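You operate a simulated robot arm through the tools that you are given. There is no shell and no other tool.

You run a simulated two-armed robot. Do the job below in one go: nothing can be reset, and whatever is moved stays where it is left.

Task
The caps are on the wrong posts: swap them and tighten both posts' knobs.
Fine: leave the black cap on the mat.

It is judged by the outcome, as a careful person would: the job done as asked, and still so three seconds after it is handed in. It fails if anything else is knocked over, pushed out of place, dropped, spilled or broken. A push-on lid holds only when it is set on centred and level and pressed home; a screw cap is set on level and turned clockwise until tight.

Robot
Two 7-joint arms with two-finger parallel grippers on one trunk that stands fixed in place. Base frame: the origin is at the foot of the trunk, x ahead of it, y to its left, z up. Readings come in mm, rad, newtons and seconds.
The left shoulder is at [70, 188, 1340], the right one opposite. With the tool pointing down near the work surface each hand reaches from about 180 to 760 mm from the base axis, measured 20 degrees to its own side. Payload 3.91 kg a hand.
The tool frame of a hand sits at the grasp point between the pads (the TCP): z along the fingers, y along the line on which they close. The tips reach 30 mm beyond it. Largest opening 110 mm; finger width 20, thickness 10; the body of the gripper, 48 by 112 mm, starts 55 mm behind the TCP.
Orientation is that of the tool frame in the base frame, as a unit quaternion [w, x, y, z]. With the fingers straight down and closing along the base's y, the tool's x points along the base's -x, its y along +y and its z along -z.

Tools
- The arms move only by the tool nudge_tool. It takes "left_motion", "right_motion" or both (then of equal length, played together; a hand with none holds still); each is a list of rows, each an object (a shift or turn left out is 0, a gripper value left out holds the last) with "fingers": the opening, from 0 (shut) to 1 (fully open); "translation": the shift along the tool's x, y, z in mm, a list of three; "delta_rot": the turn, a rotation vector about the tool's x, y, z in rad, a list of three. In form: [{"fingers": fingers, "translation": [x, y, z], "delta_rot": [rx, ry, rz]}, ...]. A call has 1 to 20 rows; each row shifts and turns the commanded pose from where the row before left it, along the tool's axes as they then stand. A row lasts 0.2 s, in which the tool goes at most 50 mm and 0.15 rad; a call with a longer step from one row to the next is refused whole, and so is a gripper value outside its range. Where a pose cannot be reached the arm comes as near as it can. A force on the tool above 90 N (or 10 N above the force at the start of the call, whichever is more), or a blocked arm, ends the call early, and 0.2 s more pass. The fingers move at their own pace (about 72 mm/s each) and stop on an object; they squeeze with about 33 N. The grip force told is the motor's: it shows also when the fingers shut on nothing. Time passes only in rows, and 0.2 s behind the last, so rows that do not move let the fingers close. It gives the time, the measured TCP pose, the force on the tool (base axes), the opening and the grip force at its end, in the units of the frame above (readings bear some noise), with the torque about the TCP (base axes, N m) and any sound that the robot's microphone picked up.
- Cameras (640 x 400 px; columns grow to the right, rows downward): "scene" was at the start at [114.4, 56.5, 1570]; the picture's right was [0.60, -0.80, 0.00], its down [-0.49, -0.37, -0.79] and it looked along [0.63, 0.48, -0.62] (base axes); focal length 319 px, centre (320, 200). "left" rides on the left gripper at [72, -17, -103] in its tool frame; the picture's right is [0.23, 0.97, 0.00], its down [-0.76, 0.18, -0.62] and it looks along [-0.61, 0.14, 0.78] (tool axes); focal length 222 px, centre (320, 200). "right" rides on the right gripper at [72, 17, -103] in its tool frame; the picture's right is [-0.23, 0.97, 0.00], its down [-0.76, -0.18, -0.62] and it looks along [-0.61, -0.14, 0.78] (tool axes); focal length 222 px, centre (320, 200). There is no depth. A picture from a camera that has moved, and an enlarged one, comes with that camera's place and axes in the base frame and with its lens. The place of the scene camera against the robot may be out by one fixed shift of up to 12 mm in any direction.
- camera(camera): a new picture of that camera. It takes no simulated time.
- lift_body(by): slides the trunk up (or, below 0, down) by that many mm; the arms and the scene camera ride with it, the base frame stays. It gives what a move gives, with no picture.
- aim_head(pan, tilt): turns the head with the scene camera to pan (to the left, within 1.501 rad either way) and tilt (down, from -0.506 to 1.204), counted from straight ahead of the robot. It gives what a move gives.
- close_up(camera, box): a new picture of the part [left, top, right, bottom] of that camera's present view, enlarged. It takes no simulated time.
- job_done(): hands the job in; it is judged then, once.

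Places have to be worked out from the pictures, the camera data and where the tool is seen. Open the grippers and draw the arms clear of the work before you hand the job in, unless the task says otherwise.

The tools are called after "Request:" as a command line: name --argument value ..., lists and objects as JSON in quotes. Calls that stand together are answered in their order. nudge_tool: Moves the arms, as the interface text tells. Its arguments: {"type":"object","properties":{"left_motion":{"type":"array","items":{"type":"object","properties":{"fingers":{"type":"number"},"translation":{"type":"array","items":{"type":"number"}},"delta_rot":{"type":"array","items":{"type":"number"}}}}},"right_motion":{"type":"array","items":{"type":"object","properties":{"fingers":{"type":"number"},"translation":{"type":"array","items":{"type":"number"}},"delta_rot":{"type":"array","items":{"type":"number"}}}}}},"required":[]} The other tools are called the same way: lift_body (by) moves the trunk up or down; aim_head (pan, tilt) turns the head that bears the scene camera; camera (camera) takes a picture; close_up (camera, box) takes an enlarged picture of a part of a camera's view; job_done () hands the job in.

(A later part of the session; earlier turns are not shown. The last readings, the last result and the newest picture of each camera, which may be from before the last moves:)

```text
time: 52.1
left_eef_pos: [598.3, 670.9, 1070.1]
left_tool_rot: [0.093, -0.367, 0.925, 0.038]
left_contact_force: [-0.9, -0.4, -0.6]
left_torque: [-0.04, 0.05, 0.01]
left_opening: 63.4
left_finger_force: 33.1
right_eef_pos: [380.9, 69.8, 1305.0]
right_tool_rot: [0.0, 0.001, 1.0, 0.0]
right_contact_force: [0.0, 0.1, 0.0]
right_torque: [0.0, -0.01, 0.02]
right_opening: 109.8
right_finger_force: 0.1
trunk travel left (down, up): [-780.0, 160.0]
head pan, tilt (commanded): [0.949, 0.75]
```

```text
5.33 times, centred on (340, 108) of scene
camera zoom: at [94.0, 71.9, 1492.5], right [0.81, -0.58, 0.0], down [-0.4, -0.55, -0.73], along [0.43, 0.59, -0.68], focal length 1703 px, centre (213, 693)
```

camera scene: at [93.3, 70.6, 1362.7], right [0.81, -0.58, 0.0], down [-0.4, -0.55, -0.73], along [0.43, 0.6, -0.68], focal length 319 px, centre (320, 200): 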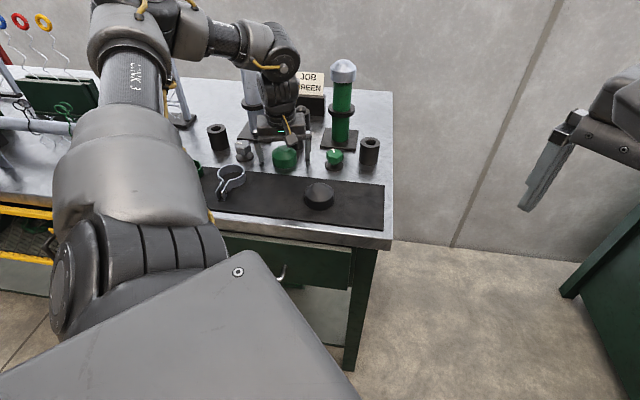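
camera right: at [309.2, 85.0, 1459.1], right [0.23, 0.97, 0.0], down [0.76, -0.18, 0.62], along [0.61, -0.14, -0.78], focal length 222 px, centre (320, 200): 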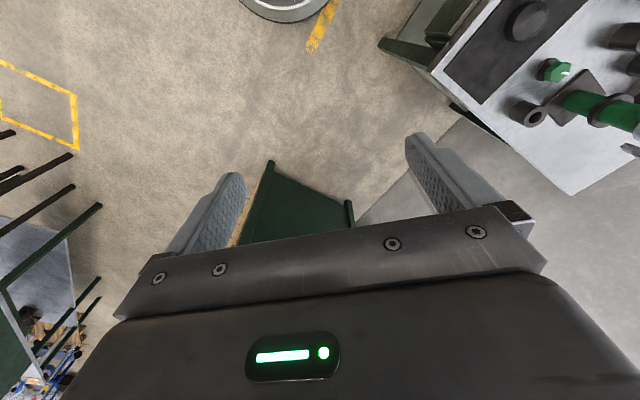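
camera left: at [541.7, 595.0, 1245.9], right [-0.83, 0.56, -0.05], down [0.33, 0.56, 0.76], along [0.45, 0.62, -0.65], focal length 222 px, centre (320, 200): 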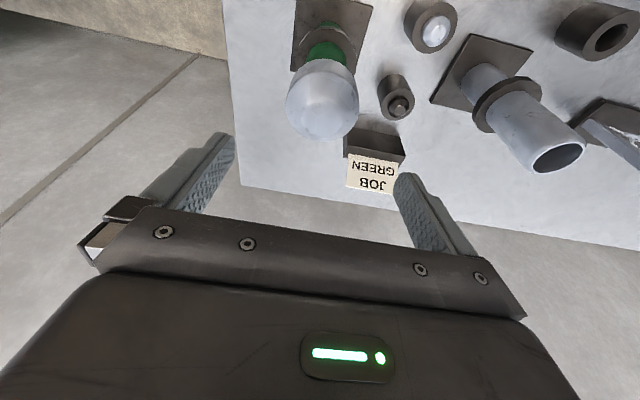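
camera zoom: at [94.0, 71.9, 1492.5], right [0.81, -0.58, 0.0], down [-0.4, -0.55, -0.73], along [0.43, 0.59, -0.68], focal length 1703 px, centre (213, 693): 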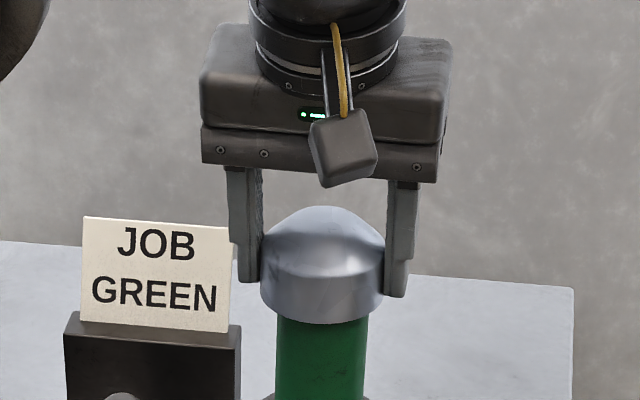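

The grey cap is gripped at 63.4 mm, centred on the pads. I'll lift 10 mm slowly and check the force.

Request:
nudge_tool --left_motion '[{"translation": [-0.5, 0, -2.45]}, {"translation": [-0.5, 0, -2.45]}, {"translation": [-0.5, 0, -2.45]}, {"translation": [-0.5, 0, -2.45]}, {}]'

Request:
close_up --camera "scene" --box '[280, 70, 400, 145]'

```text
time: 53.3
left_eef_pos: [599.0, 671.4, 1083.0]
left_tool_rot: [0.093, -0.368, 0.925, 0.036]
left_contact_force: [0.0, 0.3, -0.3]
left_torque: [-0.02, -0.03, 0.0]
left_opening: 63.4
left_finger_force: 33.1
right_eef_pos: [381.4, 69.0, 1305.1]
right_tool_rot: [0.0, -0.001, 1.0, 0.0]
right_contact_force: [-0.2, -0.4, -0.4]
right_torque: [-0.01, -0.01, -0.01]
right_opening: 109.8
right_finger_force: 0.0
trunk travel left (down, up): [-780.0, 160.0]
head pan, tilt (commanded): [0.949, 0.75]
```

```text
5.33 times, centred on (340, 108) of scene
camera zoom: at [94.0, 72.0, 1492.5], right [0.81, -0.58, 0.0], down [-0.4, -0.55, -0.73], along [0.43, 0.59, -0.68], focal length 1703 px, centre (213, 693)
```

zoom: 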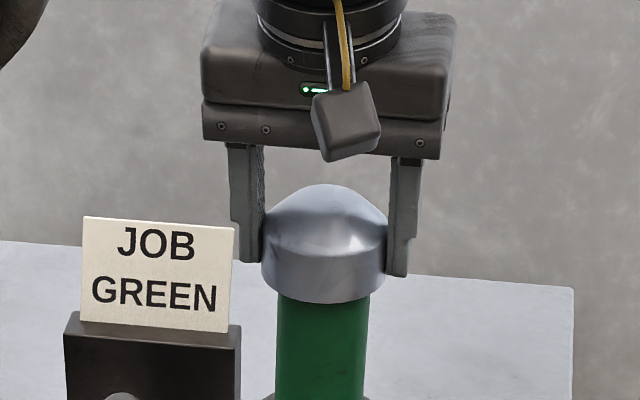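

It lifts freely. I'll continue 60 mm up and verify it is off the post.

Request:
nudge_tool --left_motion '[{"translation": [-1.0, 0, -4.9]}, {"translation": [-1.6, 0, -7.8]}, {"translation": [-2.0, 0, -9.8]}, {"translation": [-2.0, 0, -9.8]}, {"translation": [-2.0, 0, -9.8]}, {"translation": [-2.0, 0, -9.8]}, {"translation": [-2.0, 0, -9.8]}, {}]'

Request:
close_up --camera "scene" --box '[240, 40, 400, 140]'

Request:
close_up --camera "left" --box '[180, 20, 500, 220]'

```text
time: 55.1
left_eef_pos: [597.9, 670.4, 1144.1]
left_tool_rot: [0.093, -0.368, 0.924, 0.037]
left_contact_force: [0.2, 0.7, -0.4]
left_torque: [-0.01, 0.0, 0.0]
left_opening: 63.5
left_finger_force: 32.6
right_eef_pos: [380.9, 68.2, 1305.1]
right_tool_rot: [0.001, 0.0, 1.0, 0.001]
right_contact_force: [-0.4, 0.8, 0.1]
right_torque: [0.0, -0.02, 0.01]
right_opening: 110.3
right_finger_force: 0.0
trunk travel left (down, up): [-780.0, 160.0]
head pan, tilt (commanded): [0.949, 0.75]
```

```text
4.00 times, centred on (320, 90) of scene
camera zoom: at [93.9, 72.1, 1492.5], right [0.81, -0.58, 0.0], down [-0.4, -0.55, -0.73], along [0.43, 0.59, -0.68], focal length 1278 px, centre (320, 640)
```

zoom: 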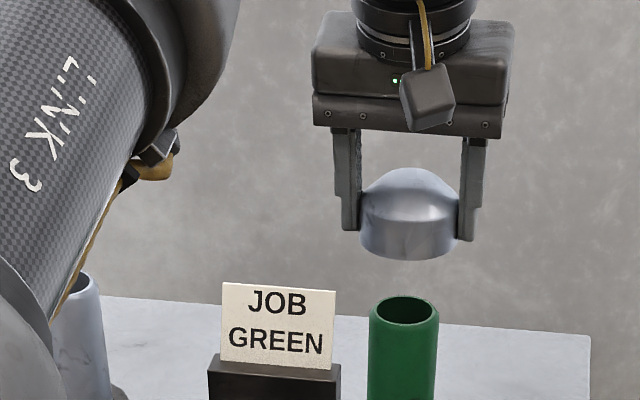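

```text
2.00 times, centred on (340, 120) of left
camera zoom: at [543.8, 594.6, 1230.3], right [-0.83, 0.55, -0.05], down [0.33, 0.56, 0.76], along [0.45, 0.62, -0.65], focal length 444 px, centre (280, 360)
```

zoom: 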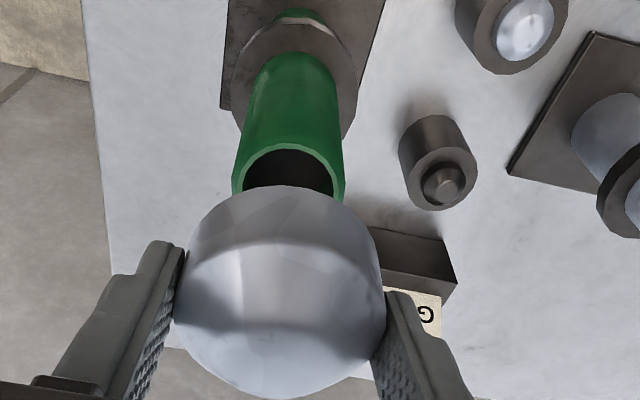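

The grey cap is clear of the green post (also an open tube, OD ≈47 mm). I'll turn the hand back to 61° yaw and carry the cap at this height to hover over the grey post.

Request:
nudge_tool --left_motion '[{"delta_rot": [-0.0205, 0, -0.1013]}, {"delta_rot": [-0.0205, 0, -0.1013]}, {"delta_rot": [-0.0205, 0, -0.1013]}, {"translation": [-5, 19, 1]}, {"translation": [-11, 38, 2.2]}, {"translation": [-11, 38, 2.2]}, {"translation": [-11, 38, 2.2]}, {"translation": [-11, 38, 2.2]}, {"translation": [-8, 28, 1.6]}, {"translation": [-5, 19, 1]}, {}, {}]'

Request:
close_up --camera "scene" --box '[180, 30, 340, 130]'

Request:
close_up --camera "left" --box '[180, 20, 500, 220]'

```text
time: 57.7
left_eef_pos: [439.2, 830.7, 1144.0]
left_tool_rot: [0.086, -0.505, 0.857, 0.05]
left_contact_force: [0.5, 0.6, -0.8]
left_torque: [0.0, -0.01, -0.03]
left_opening: 63.4
left_finger_force: 33.5
right_eef_pos: [381.2, 69.0, 1305.0]
right_tool_rot: [0.0, -0.001, 1.0, -0.001]
right_contact_force: [0.2, -0.7, -1.2]
right_torque: [-0.03, 0.04, 0.0]
right_opening: 109.9
right_finger_force: 0.1
trunk travel left (down, up): [-780.0, 160.0]
head pan, tilt (commanded): [0.949, 0.75]
```

```text
4.00 times, centred on (260, 80) of scene
camera zoom: at [93.9, 72.0, 1492.5], right [0.81, -0.58, 0.0], down [-0.4, -0.55, -0.73], along [0.43, 0.59, -0.68], focal length 1278 px, centre (560, 680)
```

zoom: 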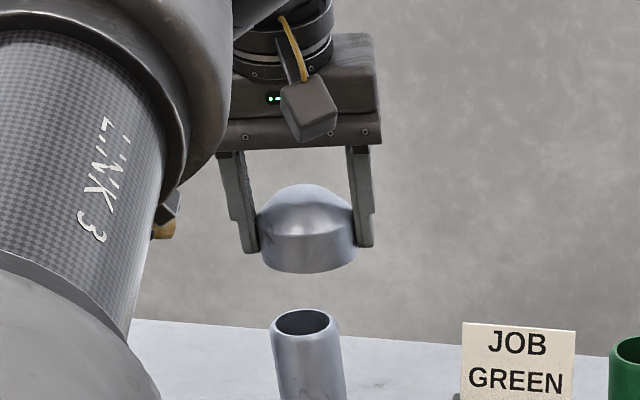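

```text
2.00 times, centred on (340, 120) of left
camera zoom: at [409.0, 741.5, 1230.6], right [-0.96, 0.28, -0.05], down [0.14, 0.63, 0.76], along [0.24, 0.72, -0.65], focal length 444 px, centre (280, 360)
```

zoom: 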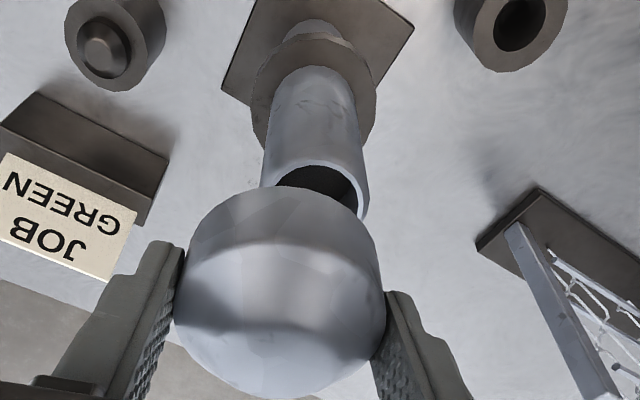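

The cap is ~12 mm to the right and ~5 mm short of the grey tube's axis (≈431, 842). I'll correct that and lower to about 9 mm above the tube, then re-check.

Request:
nudge_tool --left_motion '[{"translation": [-4.9, 11.7, 1.0]}, {"translation": [2.2, 0, 10.8]}, {"translation": [2.2, 0, 10.8]}, {"translation": [2.2, 0, 10.8]}, {"translation": [2.0, 0, 9.8]}, {}, {}]'

Request:
close_up --camera "scene" --box '[190, 55, 310, 130]'

Request:
close_up --camera "left" --box '[180, 20, 500, 220]'

```text
time: 59.3
left_eef_pos: [430.6, 842.8, 1101.0]
left_tool_rot: [0.086, -0.505, 0.857, 0.051]
left_contact_force: [1.2, 0.0, -1.9]
left_torque: [-0.01, 0.02, -0.06]
left_opening: 63.4
left_finger_force: 33.4
right_eef_pos: [379.9, 69.1, 1305.9]
right_tool_rot: [0.0, 0.0, 1.0, 0.0]
right_contact_force: [0.9, 0.5, -0.6]
right_torque: [-0.02, 0.01, 0.0]
right_opening: 109.9
right_finger_force: 0.1
trunk travel left (down, up): [-780.0, 160.0]
head pan, tilt (commanded): [0.949, 0.75]
```

```text
5.33 times, centred on (250, 92) of scene
camera zoom: at [93.9, 72.0, 1492.5], right [0.81, -0.58, 0.0], down [-0.4, -0.55, -0.73], along [0.43, 0.59, -0.68], focal length 1703 px, centre (693, 773)
```

zoom: 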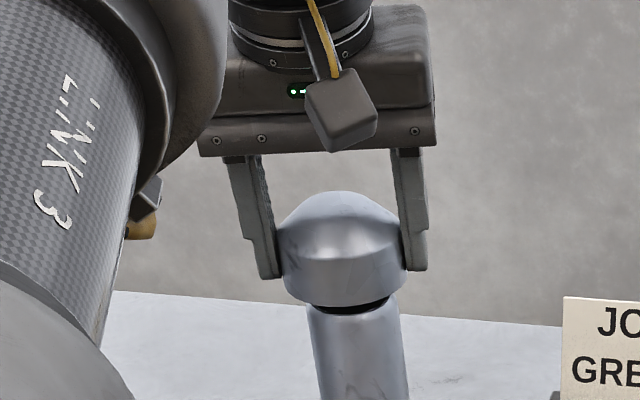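

```text
2.00 times, centred on (340, 120) of left
camera zoom: at [400.7, 753.9, 1188.0], right [-0.96, 0.28, -0.05], down [0.14, 0.63, 0.76], along [0.24, 0.72, -0.65], focal length 444 px, centre (280, 360)
```

zoom: 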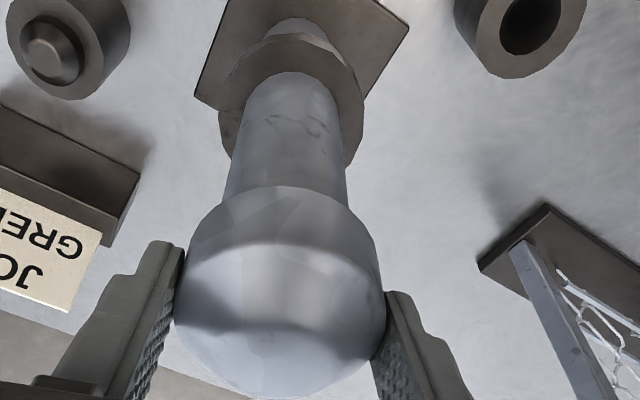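

Close to the tube now. I'll zoom in harder on the gap in both views to judge the centring.

Request:
close_up --camera "scene" --box '[230, 85, 278, 115]'

Request:
close_up --camera "left" --box '[260, 50, 388, 130]'

```text
13.33 times, centred on (254, 100) of scene
camera zoom: at [93.9, 72.0, 1492.5], right [0.81, -0.58, 0.0], down [-0.4, -0.55, -0.73], along [0.43, 0.59, -0.68], focal length 4258 px, centre (1200, 1533)
```

zoom: 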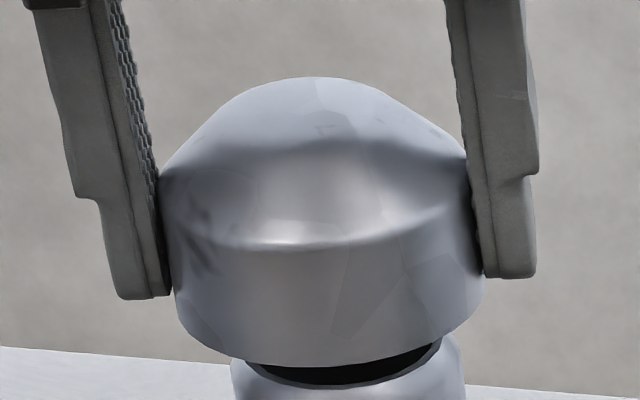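

```text
5.00 times, centred on (324, 90) of left
camera zoom: at [400.7, 753.9, 1188.0], right [-0.96, 0.28, -0.05], down [0.14, 0.63, 0.76], along [0.24, 0.72, -0.65], focal length 1111 px, centre (300, 750)
```

zoom: 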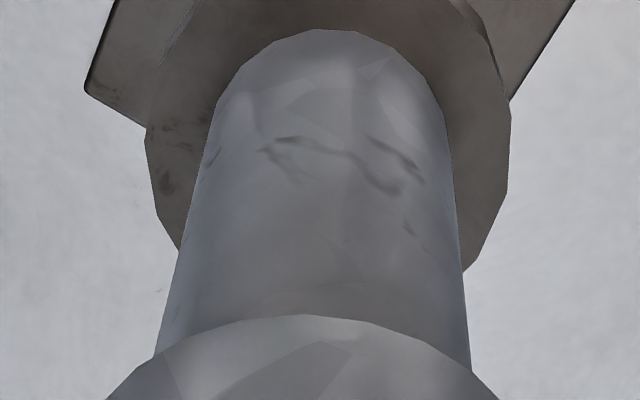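

Fore-aft centring looks within ~2 mm and the cap is ~1–2 mm too far left. I'll shift 1.2 mm right and lower in small steps, watching the force.

Request:
nudge_tool --left_motion '[{"translation": [0, -1.3, 0]}, {"translation": [1.0, 0, 4.9]}, {"translation": [0.6, 0, 2.9]}, {}]'

Request:
close_up --camera "scene" --box '[230, 85, 278, 115]'

```text
time: 60.3
left_eef_pos: [431.3, 842.0, 1092.8]
left_tool_rot: [0.086, -0.506, 0.857, 0.05]
left_contact_force: [0.3, -0.3, -1.6]
left_torque: [0.01, 0.03, 0.01]
left_opening: 63.5
left_finger_force: 32.8
right_eef_pos: [380.2, 69.4, 1305.2]
right_tool_rot: [0.0, 0.0, 1.0, 0.0]
right_contact_force: [0.7, -0.6, -0.5]
right_torque: [0.03, -0.01, -0.04]
right_opening: 110.2
right_finger_force: 0.1
trunk travel left (down, up): [-780.0, 160.0]
head pan, tilt (commanded): [0.949, 0.75]
```

```text
13.33 times, centred on (254, 100) of scene
camera zoom: at [93.9, 71.9, 1492.6], right [0.81, -0.58, 0.0], down [-0.4, -0.55, -0.73], along [0.43, 0.59, -0.68], focal length 4258 px, centre (1200, 1533)
```

zoom: 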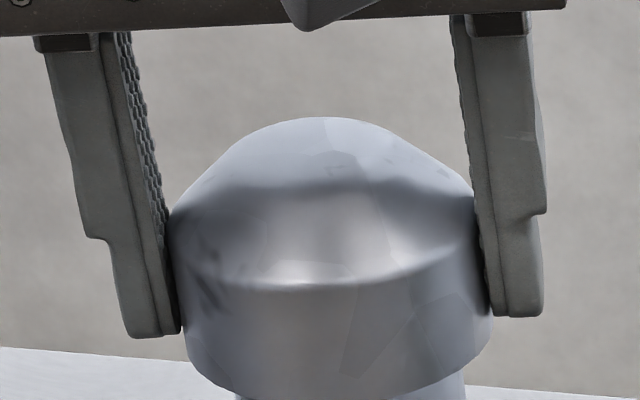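

No contact yet with the rim about level with the tube top. I'll continue down in small steps.

Request:
nudge_tool --left_motion '[{"translation": [0.4, 0, 2.0]}, {"translation": [0.4, 0, 2.0]}, {}]'

```text
time: 61.1
left_eef_pos: [431.3, 840.4, 1088.4]
left_tool_rot: [0.085, -0.506, 0.857, 0.05]
left_contact_force: [0.2, -0.4, -0.1]
left_torque: [0.01, 0.01, 0.0]
left_opening: 63.2
left_finger_force: 33.2
right_eef_pos: [380.3, 68.0, 1305.5]
right_tool_rot: [0.0, 0.0, 1.0, 0.0]
right_contact_force: [0.7, -0.1, 0.0]
right_torque: [0.02, 0.05, 0.01]
right_opening: 109.9
right_finger_force: 0.0
trunk travel left (down, up): [-780.0, 160.0]
head pan, tilt (commanded): [0.949, 0.75]
```

Still free. Continuing down another 4 mm, then reading again.

Request:
nudge_tool --left_motion '[{"translation": [0.4, 0, 2.0]}, {"translation": [0.4, 0, 2.0]}, {}]'

Request:
close_up --camera "scene" --box '[220, 75, 300, 125]'

```text
time: 61.9
left_eef_pos: [430.7, 840.4, 1084.6]
left_tool_rot: [0.085, -0.506, 0.857, 0.05]
left_contact_force: [0.4, -0.1, -0.4]
left_torque: [0.04, 0.0, 0.0]
left_opening: 63.5
left_finger_force: 33.4
right_eef_pos: [381.2, 69.0, 1303.8]
right_tool_rot: [0.0, 0.0, 1.0, 0.0]
right_contact_force: [0.0, -0.4, 0.1]
right_torque: [-0.01, -0.03, -0.01]
right_opening: 109.8
right_finger_force: 0.1
trunk travel left (down, up): [-780.0, 160.0]
head pan, tilt (commanded): [0.949, 0.75]
```

```text
8.00 times, centred on (260, 100) of scene
camera zoom: at [93.9, 72.0, 1492.5], right [0.81, -0.58, 0.0], down [-0.4, -0.55, -0.73], along [0.43, 0.59, -0.68], focal length 2555 px, centre (800, 1000)
```

zoom: 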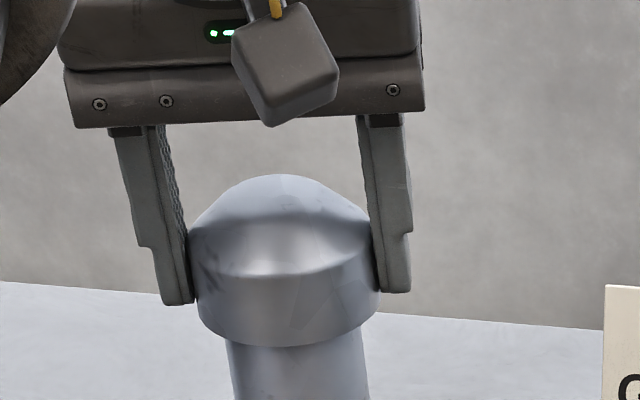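

The rim has slid around the tube without contact. I'll keep lowering toward the seat (expected around TCP z≈1070).

Request:
nudge_tool --left_motion '[{"translation": [0.5, -0.5, 2.45]}, {"translation": [0.5, -0.5, 2.45]}, {"translation": [0.5, 0, 2.45]}, {}]'

```text
time: 62.9
left_eef_pos: [431.0, 839.8, 1076.7]
left_tool_rot: [0.086, -0.506, 0.857, 0.05]
left_contact_force: [1.1, -0.1, -0.8]
left_torque: [-0.03, -0.02, 0.03]
left_opening: 63.1
left_finger_force: 32.8
right_eef_pos: [381.1, 70.3, 1305.1]
right_tool_rot: [0.001, 0.0, 1.0, 0.0]
right_contact_force: [0.5, -0.6, 0.1]
right_torque: [-0.04, -0.02, 0.03]
right_opening: 109.9
right_finger_force: 0.0
trunk travel left (down, up): [-780.0, 160.0]
head pan, tilt (commanded): [0.949, 0.75]
```

Still free at z≈1076.7. A few more mm in 2 mm steps.

Request:
nudge_tool --left_motion '[{"translation": [0.4, 0, 2.0]}, {"translation": [0.4, 0, 2.0]}, {}]'

```text
time: 63.7
left_eef_pos: [432.9, 840.6, 1073.1]
left_tool_rot: [0.085, -0.505, 0.857, 0.05]
left_contact_force: [0.4, -0.3, -1.3]
left_torque: [0.02, -0.02, 0.05]
left_opening: 63.4
left_finger_force: 32.7
right_eef_pos: [380.7, 69.4, 1304.3]
right_tool_rot: [0.0, 0.0, 1.0, 0.001]
right_contact_force: [-0.2, 0.5, 0.0]
right_torque: [0.04, 0.0, -0.01]
right_opening: 109.9
right_finger_force: 0.0
trunk travel left (down, up): [-780.0, 160.0]
head pan, tilt (commanded): [0.949, 0.75]
```

At 1073 and still unloaded; two more small steps toward the seat.

Request:
nudge_tool --left_motion '[{"translation": [0.3, 0, 1.5]}, {"translation": [0.3, 0, 1.5]}, {}]'

Request:
close_up --camera "scene" --box '[220, 75, 300, 125]'

Request:
close_up --camera "left" --box '[180, 60, 500, 260]'

```text
time: 64.5
left_eef_pos: [432.4, 839.9, 1070.0]
left_tool_rot: [0.086, -0.504, 0.858, 0.049]
left_contact_force: [-0.1, -0.2, 1.8]
left_torque: [0.03, 0.04, -0.02]
left_opening: 63.1
left_finger_force: 32.7
right_eef_pos: [381.7, 69.3, 1305.5]
right_tool_rot: [0.0, 0.0, 1.0, 0.0]
right_contact_force: [0.6, 0.9, -0.1]
right_torque: [-0.01, 0.0, -0.02]
right_opening: 110.2
right_finger_force: 0.1
trunk travel left (down, up): [-780.0, 160.0]
head pan, tilt (commanded): [0.949, 0.75]
```

```text
8.00 times, centred on (260, 100) of scene
camera zoom: at [93.6, 71.6, 1492.6], right [0.81, -0.58, 0.0], down [-0.4, -0.55, -0.73], along [0.43, 0.59, -0.68], focal length 2555 px, centre (800, 1000)
```

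zoom: 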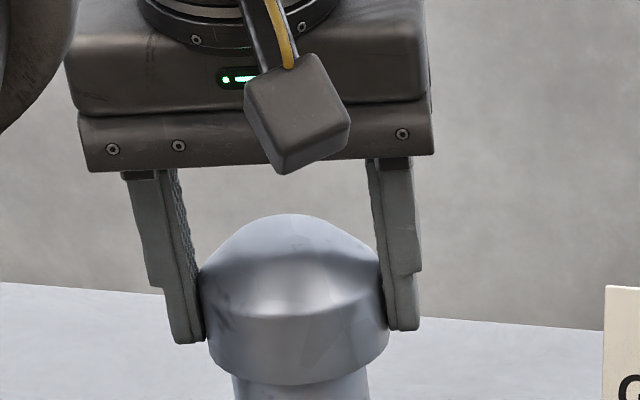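

```text
2.00 times, centred on (340, 160) of left
camera zoom: at [402.5, 750.9, 1156.9], right [-0.96, 0.28, -0.05], down [0.14, 0.63, 0.76], along [0.24, 0.72, -0.65], focal length 444 px, centre (280, 280)
```

zoom: 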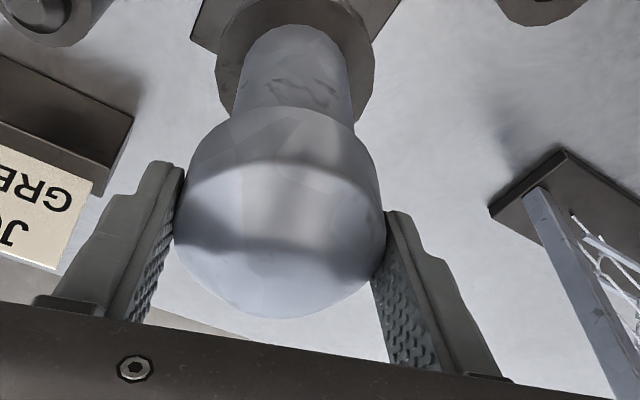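

Contact has begun at z≈1070, the same height as its original seat. I'll press 1–2 mm more to seat it firmly and read the force.

Request:
nudge_tool --left_motion '[{"translation": [0.2, 0, 1.0]}, {"translation": [0.2, 0, 1.0]}, {}]'

```text
time: 65.3
left_eef_pos: [432.2, 838.5, 1070.9]
left_tool_rot: [0.087, -0.505, 0.857, 0.05]
left_contact_force: [1.7, 5.6, 16.3]
left_torque: [-0.01, 0.1, -0.02]
left_opening: 63.7
left_finger_force: 32.6
right_eef_pos: [380.8, 67.5, 1306.1]
right_tool_rot: [0.0, 0.0, 1.0, 0.0]
right_contact_force: [0.2, -0.3, 0.5]
right_torque: [-0.01, -0.01, -0.03]
right_opening: 110.0
right_finger_force: 0.1
trunk travel left (down, up): [-780.0, 160.0]
head pan, tilt (commanded): [0.949, 0.75]
```

Seated at 16 N with no further travel. I'll press a little harder (2 mm more command) to see whether there is a click or further travel.

Request:
nudge_tool --left_motion '[{"translation": [0.2, 0, 1.0]}, {"translation": [0.2, 0, 1.0]}, {}]'

```text
time: 66.1
left_eef_pos: [432.0, 837.4, 1069.1]
left_tool_rot: [0.087, -0.506, 0.857, 0.051]
left_contact_force: [3.1, 6.2, 23.5]
left_torque: [0.13, -0.02, 0.0]
left_opening: 63.4
left_finger_force: 32.6
right_eef_pos: [379.5, 66.5, 1305.4]
right_tool_rot: [0.001, 0.0, 1.0, 0.001]
right_contact_force: [0.0, -0.8, 0.0]
right_torque: [-0.02, -0.04, -0.04]
right_opening: 109.7
right_finger_force: 0.1
trunk travel left (down, up): [-780.0, 160.0]
head pan, tilt (commanded): [0.949, 0.75]
```

Firmly seated (23.5 N, no click or travel). I'll relax the push and open the fingers.

Request:
nudge_tool --left_motion '[{"translation": [-0.3, 0, -1.5]}, {"translation": [-0.3, 0, -1.5]}, {"fingers": 1.0}, {}, {}, {}]'

Request:
close_up --camera "scene" --box '[210, 75, 306, 135]'

Request:
close_up --camera "left" --box '[180, 60, 500, 260]'

```text
time: 67.5
left_eef_pos: [432.4, 839.2, 1069.0]
left_tool_rot: [0.087, -0.506, 0.857, 0.05]
left_contact_force: [-0.3, 0.0, -0.4]
left_torque: [0.02, 0.0, 0.03]
left_opening: 110.2
left_finger_force: 0.0
right_eef_pos: [380.9, 69.4, 1305.0]
right_tool_rot: [0.0, -0.001, 1.0, -0.001]
right_contact_force: [0.3, -0.2, 0.1]
right_torque: [0.0, -0.03, -0.03]
right_opening: 109.8
right_finger_force: 0.1
trunk travel left (down, up): [-780.0, 160.0]
head pan, tilt (commanded): [0.949, 0.75]
```

```text
6.67 times, centred on (258, 105) of scene
camera zoom: at [93.9, 72.4, 1492.5], right [0.81, -0.58, 0.0], down [-0.4, -0.56, -0.73], along [0.43, 0.59, -0.68], focal length 2129 px, centre (733, 833)
```

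zoom: 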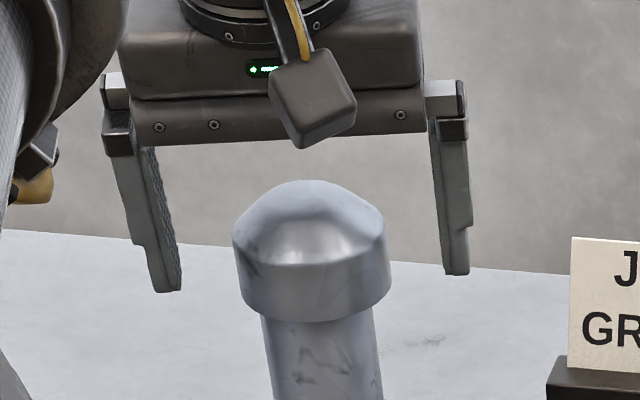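

```text
2.00 times, centred on (340, 160) of left
camera zoom: at [401.9, 751.5, 1155.4], right [-0.96, 0.28, -0.05], down [0.14, 0.63, 0.76], along [0.24, 0.72, -0.65], focal length 444 px, centre (280, 280)
```

zoom: 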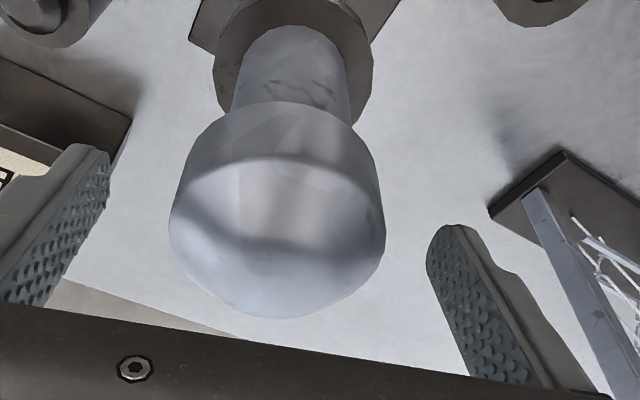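

The grey cap sits level and centred on the grey post. I'll raise the hand clear, carry it back over the green cap on the table, and lower the trunk again.

Request:
nudge_tool --left_motion '[{"translation": [-2, 0, -9.8]}, {"translation": [-4, 0, -19.6]}, {"translation": [-5, 0, -24.5]}, {"translation": [-5, 0, -24.5]}, {"translation": [14.5, -6.8, -3]}, {"translation": [29, -13.7, -5.9]}, {"translation": [29, -13.7, -5.9]}, {"translation": [29, -13.7, -5.9]}, {"translation": [29, -13.7, -5.9]}, {"translation": [14.5, -6.8, -3]}, {}]'

Request:
lift_body --by -130

Request:
close_up --camera "left" --box '[180, 0, 500, 200]'

Request:
close_up --camera "scene" --box '[190, 50, 400, 181]'

```text
time: 69.9
left_eef_pos: [422.0, 676.7, 1150.8]
left_tool_rot: [0.086, -0.507, 0.856, 0.05]
left_contact_force: [0.0, 0.7, -0.4]
left_torque: [-0.01, 0.02, 0.01]
left_opening: 110.1
left_finger_force: 0.0
right_eef_pos: [380.6, 69.0, 1305.1]
right_tool_rot: [-0.001, -0.001, 1.0, -0.001]
right_contact_force: [0.0, -0.4, -1.1]
right_torque: [-0.01, -0.02, -0.01]
right_opening: 110.2
right_finger_force: 0.1
trunk travel left (down, up): [-780.0, 160.0]
head pan, tilt (commanded): [0.949, 0.75]
```

```text
time: 71.5
left_eef_pos: [421.0, 674.9, 1020.3]
left_tool_rot: [0.085, -0.505, 0.857, 0.05]
left_contact_force: [0.9, -0.6, -0.4]
left_torque: [-0.01, 0.01, -0.01]
left_opening: 110.1
left_finger_force: 0.1
right_eef_pos: [379.9, 68.4, 1176.0]
right_tool_rot: [0.0, -0.001, 1.0, 0.0]
right_contact_force: [-0.9, 0.4, 0.0]
right_torque: [-0.05, -0.02, 0.02]
right_opening: 110.2
right_finger_force: 0.1
trunk travel left (down, up): [-650.0, 290.0]
head pan, tilt (commanded): [0.949, 0.75]
```

```text
2.00 times, centred on (340, 100) of left
camera zoom: at [391.0, 587.3, 1108.0], right [-0.96, 0.28, -0.05], down [0.14, 0.63, 0.76], along [0.24, 0.72, -0.65], focal length 444 px, centre (280, 400)
```

zoom: 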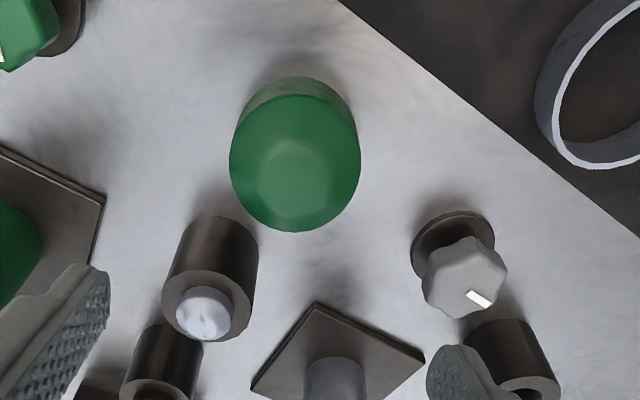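

```text
3.05 times, centred on (295, 116) of scene
camera zoom: at [93.7, 71.8, 1362.6], right [0.81, -0.58, 0.0], down [-0.4, -0.55, -0.73], along [0.43, 0.59, -0.68], focal length 973 px, centre (396, 458)
```

zoom: 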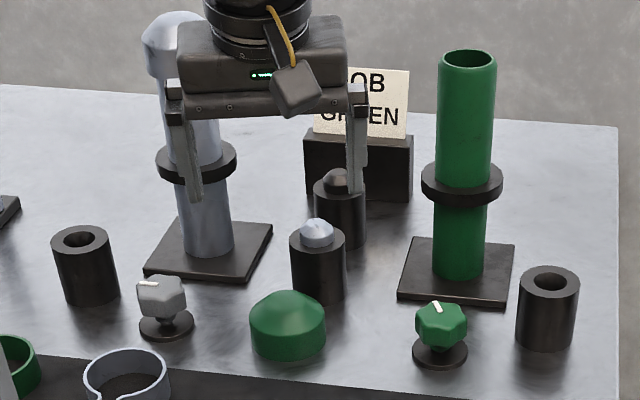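

The green cap is in place on the table. I'll descend around it to TCP z≈897 first and verify alignment.

Request:
nudge_tool --left_motion '[{"translation": [5.1, 0.5, 24.8]}, {"translation": [5.1, 0.5, 24.8]}, {"translation": [5.1, 0.5, 24.8]}, {"translation": [5.1, 0.5, 24.8]}, {"translation": [4.4, 0, 21.5]}, {}, {}]'

Request:
close_up --camera "left" --box '[180, 40, 500, 240]'

Request:
close_up --camera "scene" --box '[230, 120, 326, 180]'

```text
time: 73.1
left_eef_pos: [418.8, 674.6, 896.3]
left_tool_rot: [0.086, -0.506, 0.857, 0.05]
left_contact_force: [0.2, 0.2, 0.0]
left_torque: [0.02, 0.01, -0.04]
left_opening: 110.1
left_finger_force: 0.1
right_eef_pos: [381.3, 69.1, 1175.0]
right_tool_rot: [0.0, -0.001, 1.0, 0.0]
right_contact_force: [-0.1, 1.1, 0.3]
right_torque: [-0.03, 0.03, 0.02]
right_opening: 109.7
right_finger_force: 0.0
trunk travel left (down, up): [-650.0, 290.0]
head pan, tilt (commanded): [0.949, 0.75]
```

```text
2.00 times, centred on (340, 140) of left
camera zoom: at [389.0, 586.7, 984.4], right [-0.96, 0.28, -0.05], down [0.14, 0.63, 0.76], along [0.24, 0.72, -0.65], focal length 444 px, centre (280, 320)
```

zoom: 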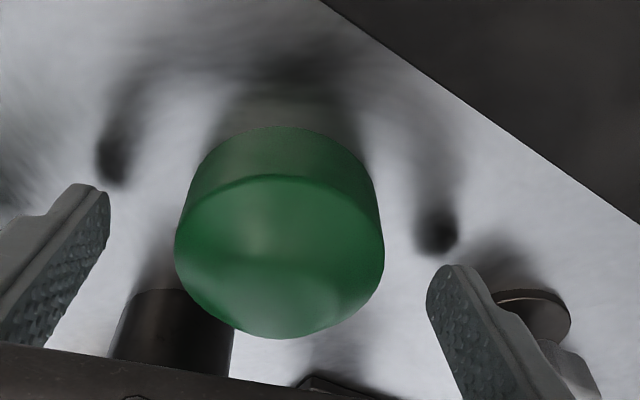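

```text
6.67 times, centred on (278, 150) of scene
camera zoom: at [93.9, 72.1, 1362.5], right [0.81, -0.58, 0.0], down [-0.4, -0.55, -0.73], along [0.43, 0.59, -0.68], focal length 2129 px, centre (600, 533)
```

zoom: 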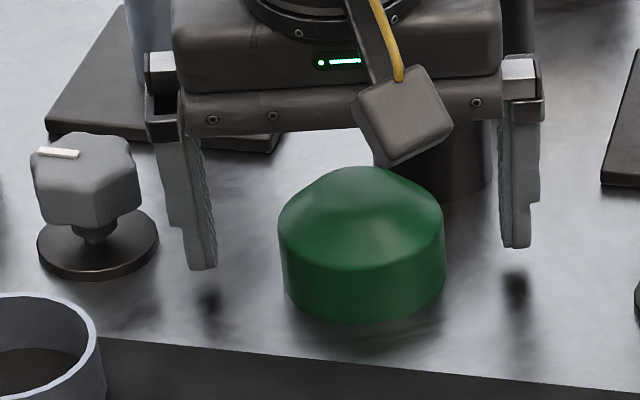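

Well centred. I'll lower 3 mm more (tips ~2 mm above the table) and close on the green cap.

Request:
nudge_tool --left_motion '[{"translation": [0.6, 0, 2.8]}, {}, {"fingers": 0.0}, {}, {}, {}, {}]'

Request:
close_up --camera "left" --box '[180, 40, 500, 240]'

```text
time: 74.7
left_eef_pos: [418.6, 674.9, 893.9]
left_tool_rot: [0.086, -0.505, 0.857, 0.05]
left_contact_force: [0.7, 0.5, 0.8]
left_torque: [0.04, -0.05, -0.04]
left_opening: 66.8
left_finger_force: 32.7
right_eef_pos: [380.9, 67.9, 1175.6]
right_tool_rot: [0.0, 0.0, 1.0, 0.0]
right_contact_force: [-0.3, 0.4, -0.2]
right_torque: [-0.02, 0.03, -0.01]
right_opening: 109.8
right_finger_force: 0.0
trunk travel left (down, up): [-650.0, 290.0]
head pan, tilt (commanded): [0.949, 0.75]
```

```text
2.00 times, centred on (340, 140) of left
camera zoom: at [388.9, 586.6, 981.1], right [-0.96, 0.28, -0.05], down [0.14, 0.63, 0.76], along [0.24, 0.72, -0.65], focal length 444 px, centre (280, 320)
```

zoom: 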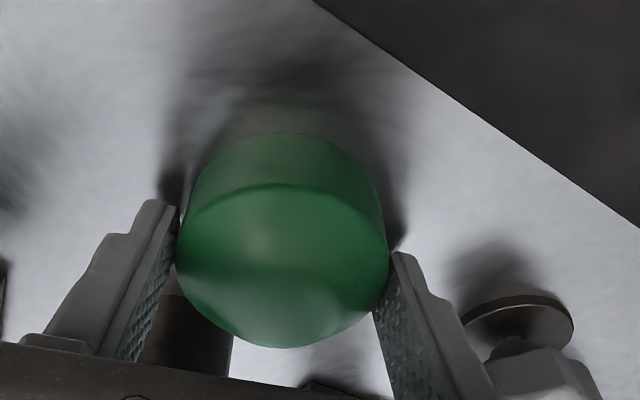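

Gripped at 66.8 mm. I'll lift it smoothly ~115 mm, then raise the trunk.

Request:
nudge_tool --left_motion '[{"translation": [-0.6, 0, -2.9]}, {"translation": [-1.2, 0, -5.9]}, {"translation": [-2.0, 0, -9.8]}, {"translation": [-3.0, 0, -14.7]}, {"translation": [-4.0, 0, -19.6]}, {"translation": [-4.0, 0, -19.6]}, {"translation": [-4.0, 0, -19.6]}, {"translation": [-3.0, 0, -14.7]}, {"translation": [-2.0, 0, -9.8]}, {}]'

Request:
lift_body --by 130

Request:
close_up --camera "scene" --box '[190, 40, 400, 171]'

```text
time: 76.9
left_eef_pos: [418.0, 675.2, 1015.1]
left_tool_rot: [0.085, -0.506, 0.857, 0.05]
left_contact_force: [0.3, -0.5, -0.3]
left_torque: [0.0, 0.01, 0.0]
left_opening: 66.3
left_finger_force: 32.9
right_eef_pos: [380.0, 68.4, 1176.3]
right_tool_rot: [0.0, 0.0, 1.0, -0.001]
right_contact_force: [0.2, 0.2, 0.1]
right_torque: [0.01, -0.03, -0.02]
right_opening: 109.8
right_finger_force: 0.0
trunk travel left (down, up): [-650.0, 290.0]
head pan, tilt (commanded): [0.949, 0.75]
```

```text
time: 78.5
left_eef_pos: [418.8, 675.4, 1145.4]
left_tool_rot: [0.085, -0.506, 0.857, 0.051]
left_contact_force: [-1.0, 1.1, -0.8]
left_torque: [0.0, -0.05, 0.0]
left_opening: 66.3
left_finger_force: 32.5
right_eef_pos: [381.5, 69.2, 1305.9]
right_tool_rot: [0.0, -0.001, 1.0, -0.001]
right_contact_force: [0.1, -0.3, 0.2]
right_torque: [-0.01, -0.02, 0.03]
right_opening: 109.8
right_finger_force: 0.2
trunk travel left (down, up): [-780.0, 160.0]
head pan, tilt (commanded): [0.949, 0.75]
```

```text
3.05 times, centred on (295, 106) of scene
camera zoom: at [94.0, 72.2, 1492.5], right [0.81, -0.58, 0.0], down [-0.4, -0.55, -0.73], along [0.43, 0.59, -0.68], focal length 973 px, centre (396, 488)
```

zoom: 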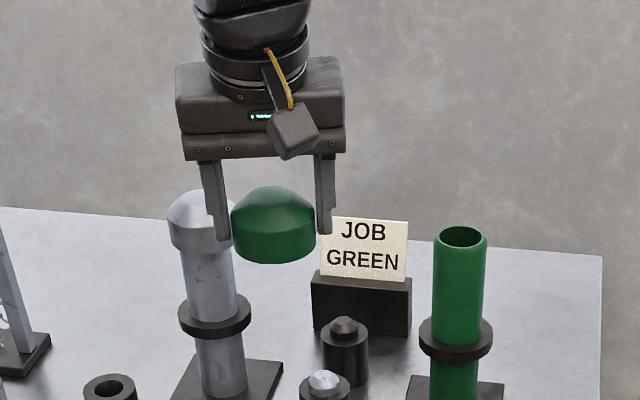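

The green cap is held. I'll rotate to ~43° yaw and carry it over to the green post (axis ≈ (599, 672)).

Request:
nudge_tool --left_motion '[{"delta_rot": [0.0202, 0, 0.0996]}, {"delta_rot": [0.0202, 0, 0.0996]}, {"delta_rot": [0.0202, 0, 0.0996]}, {"translation": [-12.5, -12.6, 2.5]}, {"translation": [-25, -25.2, 5]}, {"translation": [-25, -25.2, 5]}, {"translation": [-25, -25.2, 5]}, {"translation": [-25, -25.2, 5]}, {"translation": [-12.5, -12.6, 2.5]}, {}, {}]'

Request:
close_up --camera "scene" --box '[260, 40, 420, 140]'

Request:
close_up --camera "left" --box '[180, 20, 500, 220]'

```text
time: 80.9
left_eef_pos: [599.1, 672.6, 1145.5]
left_tool_rot: [0.092, -0.37, 0.924, 0.037]
left_contact_force: [-0.3, -0.4, -1.0]
left_torque: [0.02, 0.01, 0.03]
left_opening: 65.6
left_finger_force: 33.4
right_eef_pos: [381.3, 68.2, 1304.0]
right_tool_rot: [0.0, 0.0, 1.0, 0.0]
right_contact_force: [0.6, -0.2, -0.4]
right_torque: [0.0, 0.02, -0.01]
right_opening: 110.0
right_finger_force: 0.1
trunk travel left (down, up): [-780.0, 160.0]
head pan, tilt (commanded): [0.949, 0.75]
```

```text
4.00 times, centred on (340, 90) of scene
camera zoom: at [94.3, 71.9, 1492.5], right [0.81, -0.58, 0.0], down [-0.4, -0.55, -0.73], along [0.43, 0.59, -0.68], focal length 1278 px, centre (240, 640)
```

zoom: 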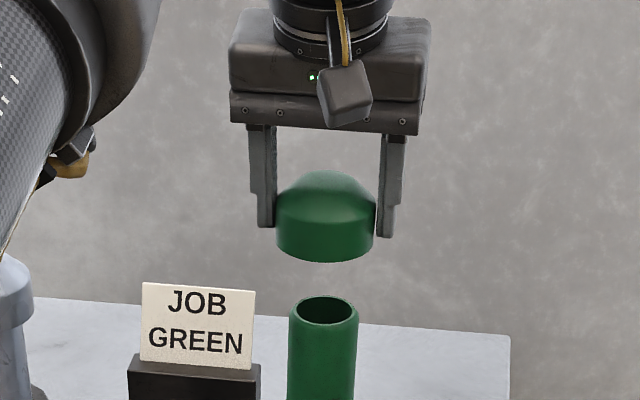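

```text
2.00 times, centred on (340, 120) of left
camera zoom: at [544.2, 596.9, 1231.4], right [-0.83, 0.55, -0.05], down [0.33, 0.56, 0.76], along [0.45, 0.62, -0.65], focal length 444 px, centre (280, 360)
```

zoom: 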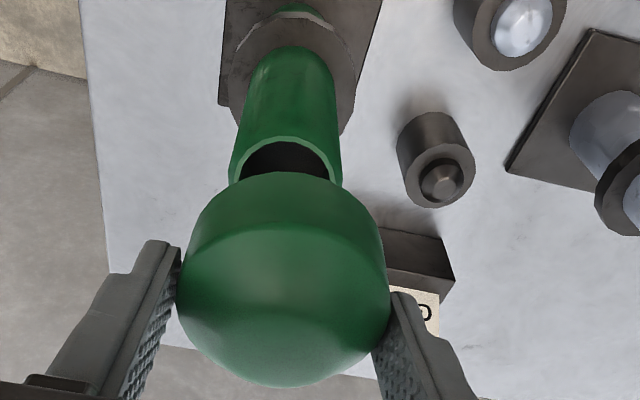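

The cap is slightly too far out (~2 mm) and left (~1.4 mm) of the tube axis. I'll correct and lower to just above the tube.

Request:
nudge_tool --left_motion '[{"translation": [2.0, -1.4, -0.4]}, {"translation": [2.2, 0, 10.8]}, {"translation": [2.2, 0, 10.8]}, {"translation": [2.2, 0, 10.8]}, {"translation": [2.0, 0, 9.8]}, {}, {}]'

Request:
close_up --camera "scene" --box '[300, 75, 380, 125]'

Request:
close_up --camera "left" --box '[180, 20, 500, 220]'

```text
time: 82.5
left_eef_pos: [598.7, 670.7, 1102.3]
left_tool_rot: [0.093, -0.37, 0.924, 0.036]
left_contact_force: [0.3, 1.2, -0.3]
left_torque: [-0.01, 0.05, 0.03]
left_opening: 65.2
left_finger_force: 32.6
right_eef_pos: [381.3, 70.7, 1305.9]
right_tool_rot: [-0.001, 0.0, 1.0, 0.0]
right_contact_force: [0.2, 0.5, -0.8]
right_torque: [-0.01, 0.02, 0.0]
right_opening: 110.1
right_finger_force: 0.0
trunk travel left (down, up): [-780.0, 160.0]
head pan, tilt (commanded): [0.949, 0.75]
```

```text
8.00 times, centred on (340, 100) of scene
camera zoom: at [93.8, 71.8, 1492.6], right [0.81, -0.58, 0.0], down [-0.4, -0.55, -0.73], along [0.43, 0.59, -0.68], focal length 2555 px, centre (160, 1000)
```

zoom: 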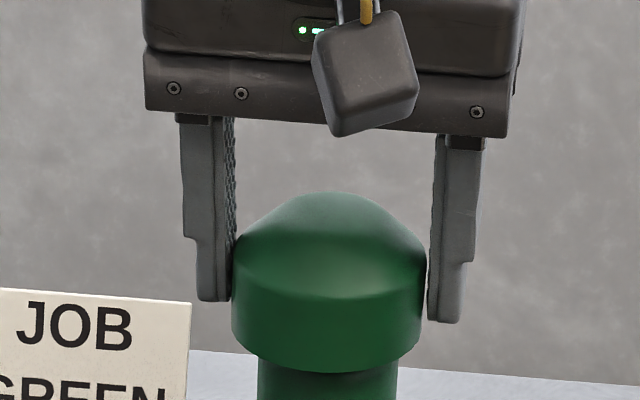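

```text
2.00 times, centred on (340, 120) of left
camera zoom: at [543.6, 594.4, 1188.3], right [-0.83, 0.55, -0.05], down [0.33, 0.56, 0.76], along [0.45, 0.62, -0.65], focal length 444 px, centre (280, 360)
```

zoom: 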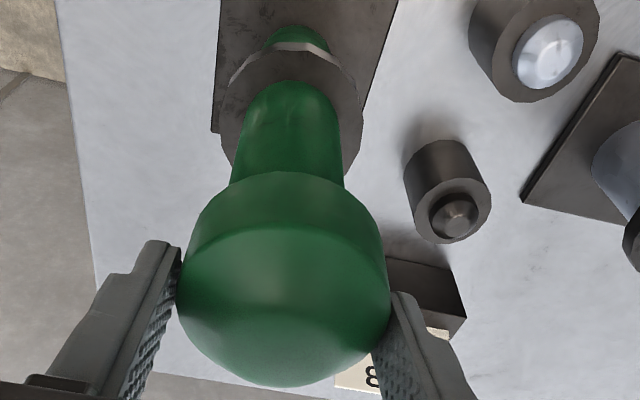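

Nearly centred (within ~1 mm). I'll lower step by step onto the tube, watching force.

Request:
nudge_tool --left_motion '[{"translation": [0.8, -0.6, 3.9]}, {"translation": [0.8, 0, 3.9]}, {"translation": [0.6, 0, 2.9]}, {}]'

```text
time: 83.5
left_eef_pos: [598.1, 669.6, 1092.2]
left_tool_rot: [0.092, -0.37, 0.924, 0.036]
left_contact_force: [-0.2, 0.4, -1.6]
left_torque: [0.03, 0.0, -0.01]
left_opening: 65.5
left_finger_force: 33.0
right_eef_pos: [381.0, 68.3, 1305.5]
right_tool_rot: [0.0, 0.0, 1.0, 0.0]
right_contact_force: [0.4, 0.1, -0.1]
right_torque: [0.0, -0.01, 0.02]
right_opening: 109.9
right_finger_force: 0.1
trunk travel left (down, up): [-780.0, 160.0]
head pan, tilt (commanded): [0.949, 0.75]
```

No contact. Continuing down in small steps.

Request:
nudge_tool --left_motion '[{"translation": [0.4, 0, 2.0]}, {"translation": [0.4, 0, 2.0]}, {"translation": [0.4, 0, 2.0]}, {}]'

Request:
close_up --camera "scene" --box '[300, 80, 380, 130]'

```text
time: 84.5
left_eef_pos: [597.4, 669.2, 1086.3]
left_tool_rot: [0.094, -0.369, 0.924, 0.037]
left_contact_force: [4.7, 3.4, 7.2]
left_torque: [0.26, -0.36, -0.03]
left_opening: 65.2
left_finger_force: 33.5
right_eef_pos: [381.4, 67.9, 1305.7]
right_tool_rot: [0.0, 0.001, 1.0, 0.0]
right_contact_force: [0.0, -0.4, -0.8]
right_torque: [-0.01, 0.03, -0.01]
right_opening: 110.3
right_finger_force: 0.1
trunk travel left (down, up): [-780.0, 160.0]
head pan, tilt (commanded): [0.949, 0.75]
```

```text
8.00 times, centred on (340, 105) of scene
camera zoom: at [94.0, 71.5, 1492.7], right [0.81, -0.58, 0.0], down [-0.4, -0.55, -0.73], along [0.43, 0.59, -0.68], focal length 2555 px, centre (160, 960)
```

zoom: 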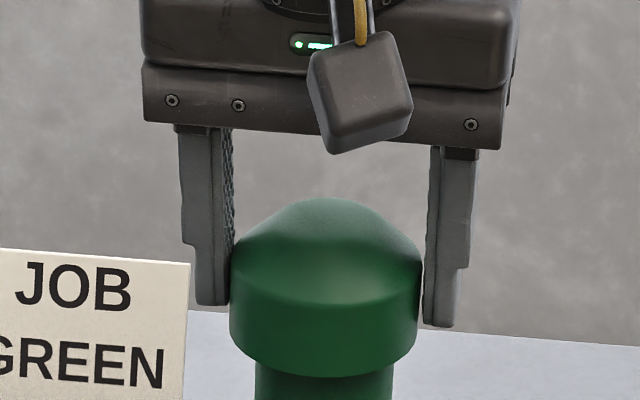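

The rim touched the tube on its far side (force up and outward), so the cap needs to go ~2.5 mm further out. I'll lift 2 mm, shift outward, and lower again.

Request:
nudge_tool --left_motion '[{"translation": [-0.4, 0, -2.0]}, {"translation": [-2.6, 0, 0.5]}, {"translation": [0.4, 0, 2.0]}, {}]'

```text
time: 85.5
left_eef_pos: [598.9, 672.1, 1085.1]
left_tool_rot: [0.092, -0.37, 0.924, 0.037]
left_contact_force: [-0.3, -0.8, -0.4]
left_torque: [0.03, 0.03, 0.0]
left_opening: 65.0
left_finger_force: 32.8
right_eef_pos: [380.5, 68.6, 1305.7]
right_tool_rot: [0.0, -0.001, 1.0, 0.0]
right_contact_force: [-0.2, -0.8, -0.1]
right_torque: [-0.02, 0.06, 0.01]
right_opening: 110.1
right_finger_force: 0.0
trunk travel left (down, up): [-780.0, 160.0]
head pan, tilt (commanded): [0.949, 0.75]
```

Contact is gone at the same height. Continuing down in small steps.

Request:
nudge_tool --left_motion '[{"translation": [0.4, 0, 2.0]}, {"translation": [0.4, 0, 2.0]}, {}]'

```text
time: 86.3
left_eef_pos: [599.4, 671.2, 1081.3]
left_tool_rot: [0.093, -0.37, 0.924, 0.036]
left_contact_force: [-0.5, 1.1, 0.0]
left_torque: [0.01, -0.01, 0.01]
left_opening: 65.1
left_finger_force: 32.8
right_eef_pos: [380.3, 68.6, 1305.3]
right_tool_rot: [0.001, 0.001, 1.0, -0.001]
right_contact_force: [0.8, 0.0, -0.1]
right_torque: [0.0, 0.03, 0.01]
right_opening: 109.7
right_finger_force: 0.1
trunk travel left (down, up): [-780.0, 160.0]
head pan, tilt (commanded): [0.949, 0.75]
```

The rim is now below the tube top and sliding freely. Continuing.

Request:
nudge_tool --left_motion '[{"translation": [0.4, 0, 2.0]}, {"translation": [0.4, 0, 2.0]}, {"translation": [0.3, 0, 1.5]}, {}]'

Request:
close_up --camera "scene" --box '[300, 80, 380, 130]'

Request:
close_up --camera "left" --box '[180, 60, 500, 260]'

```text
time: 87.3
left_eef_pos: [599.8, 671.3, 1074.5]
left_tool_rot: [0.092, -0.37, 0.924, 0.036]
left_contact_force: [-0.1, 0.4, -0.1]
left_torque: [0.0, 0.01, -0.02]
left_opening: 65.0
left_finger_force: 32.7
right_eef_pos: [380.3, 69.3, 1305.8]
right_tool_rot: [-0.001, 0.0, 1.0, 0.0]
right_contact_force: [0.0, 0.1, 0.2]
right_torque: [-0.02, 0.01, 0.02]
right_opening: 110.0
right_finger_force: 0.0
trunk travel left (down, up): [-780.0, 160.0]
head pan, tilt (commanded): [0.949, 0.75]
```

```text
8.00 times, centred on (340, 105) of scene
camera zoom: at [94.0, 72.0, 1492.5], right [0.81, -0.58, 0.0], down [-0.4, -0.55, -0.73], along [0.43, 0.59, -0.68], focal length 2555 px, centre (160, 960)
```

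zoom: 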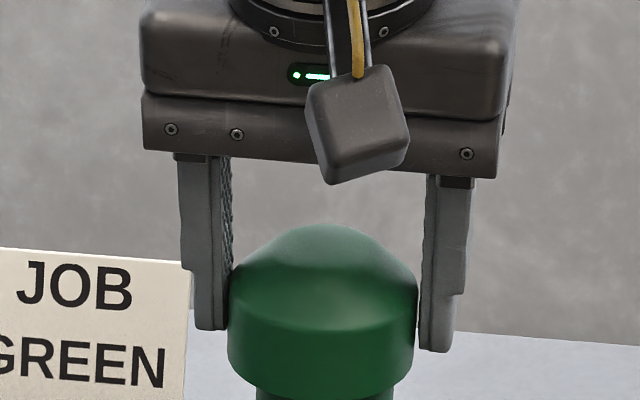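

```text
2.00 times, centred on (340, 160) of left
camera zoom: at [543.9, 596.1, 1161.8], right [-0.83, 0.55, -0.05], down [0.33, 0.56, 0.76], along [0.45, 0.62, -0.65], focal length 444 px, centre (280, 280)
```

zoom: 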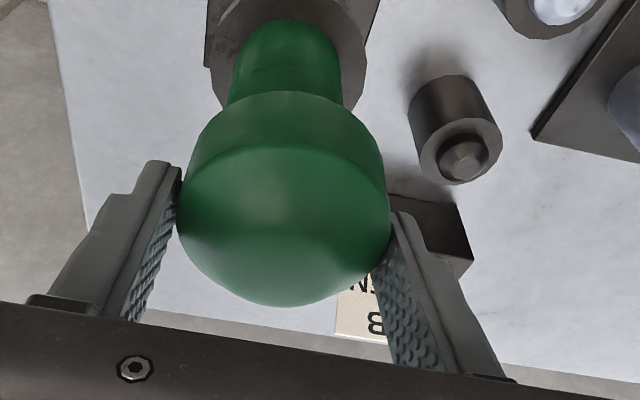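

Still free at 1074.5; the seat should be near 1071–1072. Two more small steps.

Request:
nudge_tool --left_motion '[{"translation": [0.3, 0, 1.5]}, {"translation": [0.3, 0, 1.5]}, {}]'

```text
time: 88.1
left_eef_pos: [600.7, 672.3, 1072.7]
left_tool_rot: [0.093, -0.37, 0.924, 0.036]
left_contact_force: [-0.8, 0.0, -0.4]
left_torque: [0.03, 0.0, 0.0]
left_opening: 65.2
left_finger_force: 32.7
right_eef_pos: [380.5, 69.1, 1304.4]
right_tool_rot: [0.0, 0.001, 1.0, 0.0]
right_contact_force: [-0.2, 0.7, 0.0]
right_torque: [-0.01, -0.02, -0.04]
right_opening: 109.9
right_finger_force: 0.1
trunk travel left (down, up): [-780.0, 160.0]
head pan, tilt (commanded): [0.949, 0.75]
```

Not seated yet; two more 1.5 mm steps.

Request:
nudge_tool --left_motion '[{"translation": [0.3, 0, 1.5]}, {"translation": [0.3, 0, 1.5]}, {}]'

```text
time: 88.9
left_eef_pos: [598.6, 671.1, 1071.6]
left_tool_rot: [0.095, -0.37, 0.923, 0.038]
left_contact_force: [4.0, 4.7, 17.4]
left_torque: [0.01, -0.06, -0.01]
left_opening: 64.8
left_finger_force: 32.9
right_eef_pos: [379.6, 67.8, 1305.1]
right_tool_rot: [0.001, -0.001, 1.0, 0.0]
right_contact_force: [-0.3, -0.2, -0.1]
right_torque: [0.02, 0.03, 0.01]
right_opening: 110.0
right_finger_force: 0.2
trunk travel left (down, up): [-780.0, 160.0]
head pan, tilt (commanded): [0.949, 0.75]
```

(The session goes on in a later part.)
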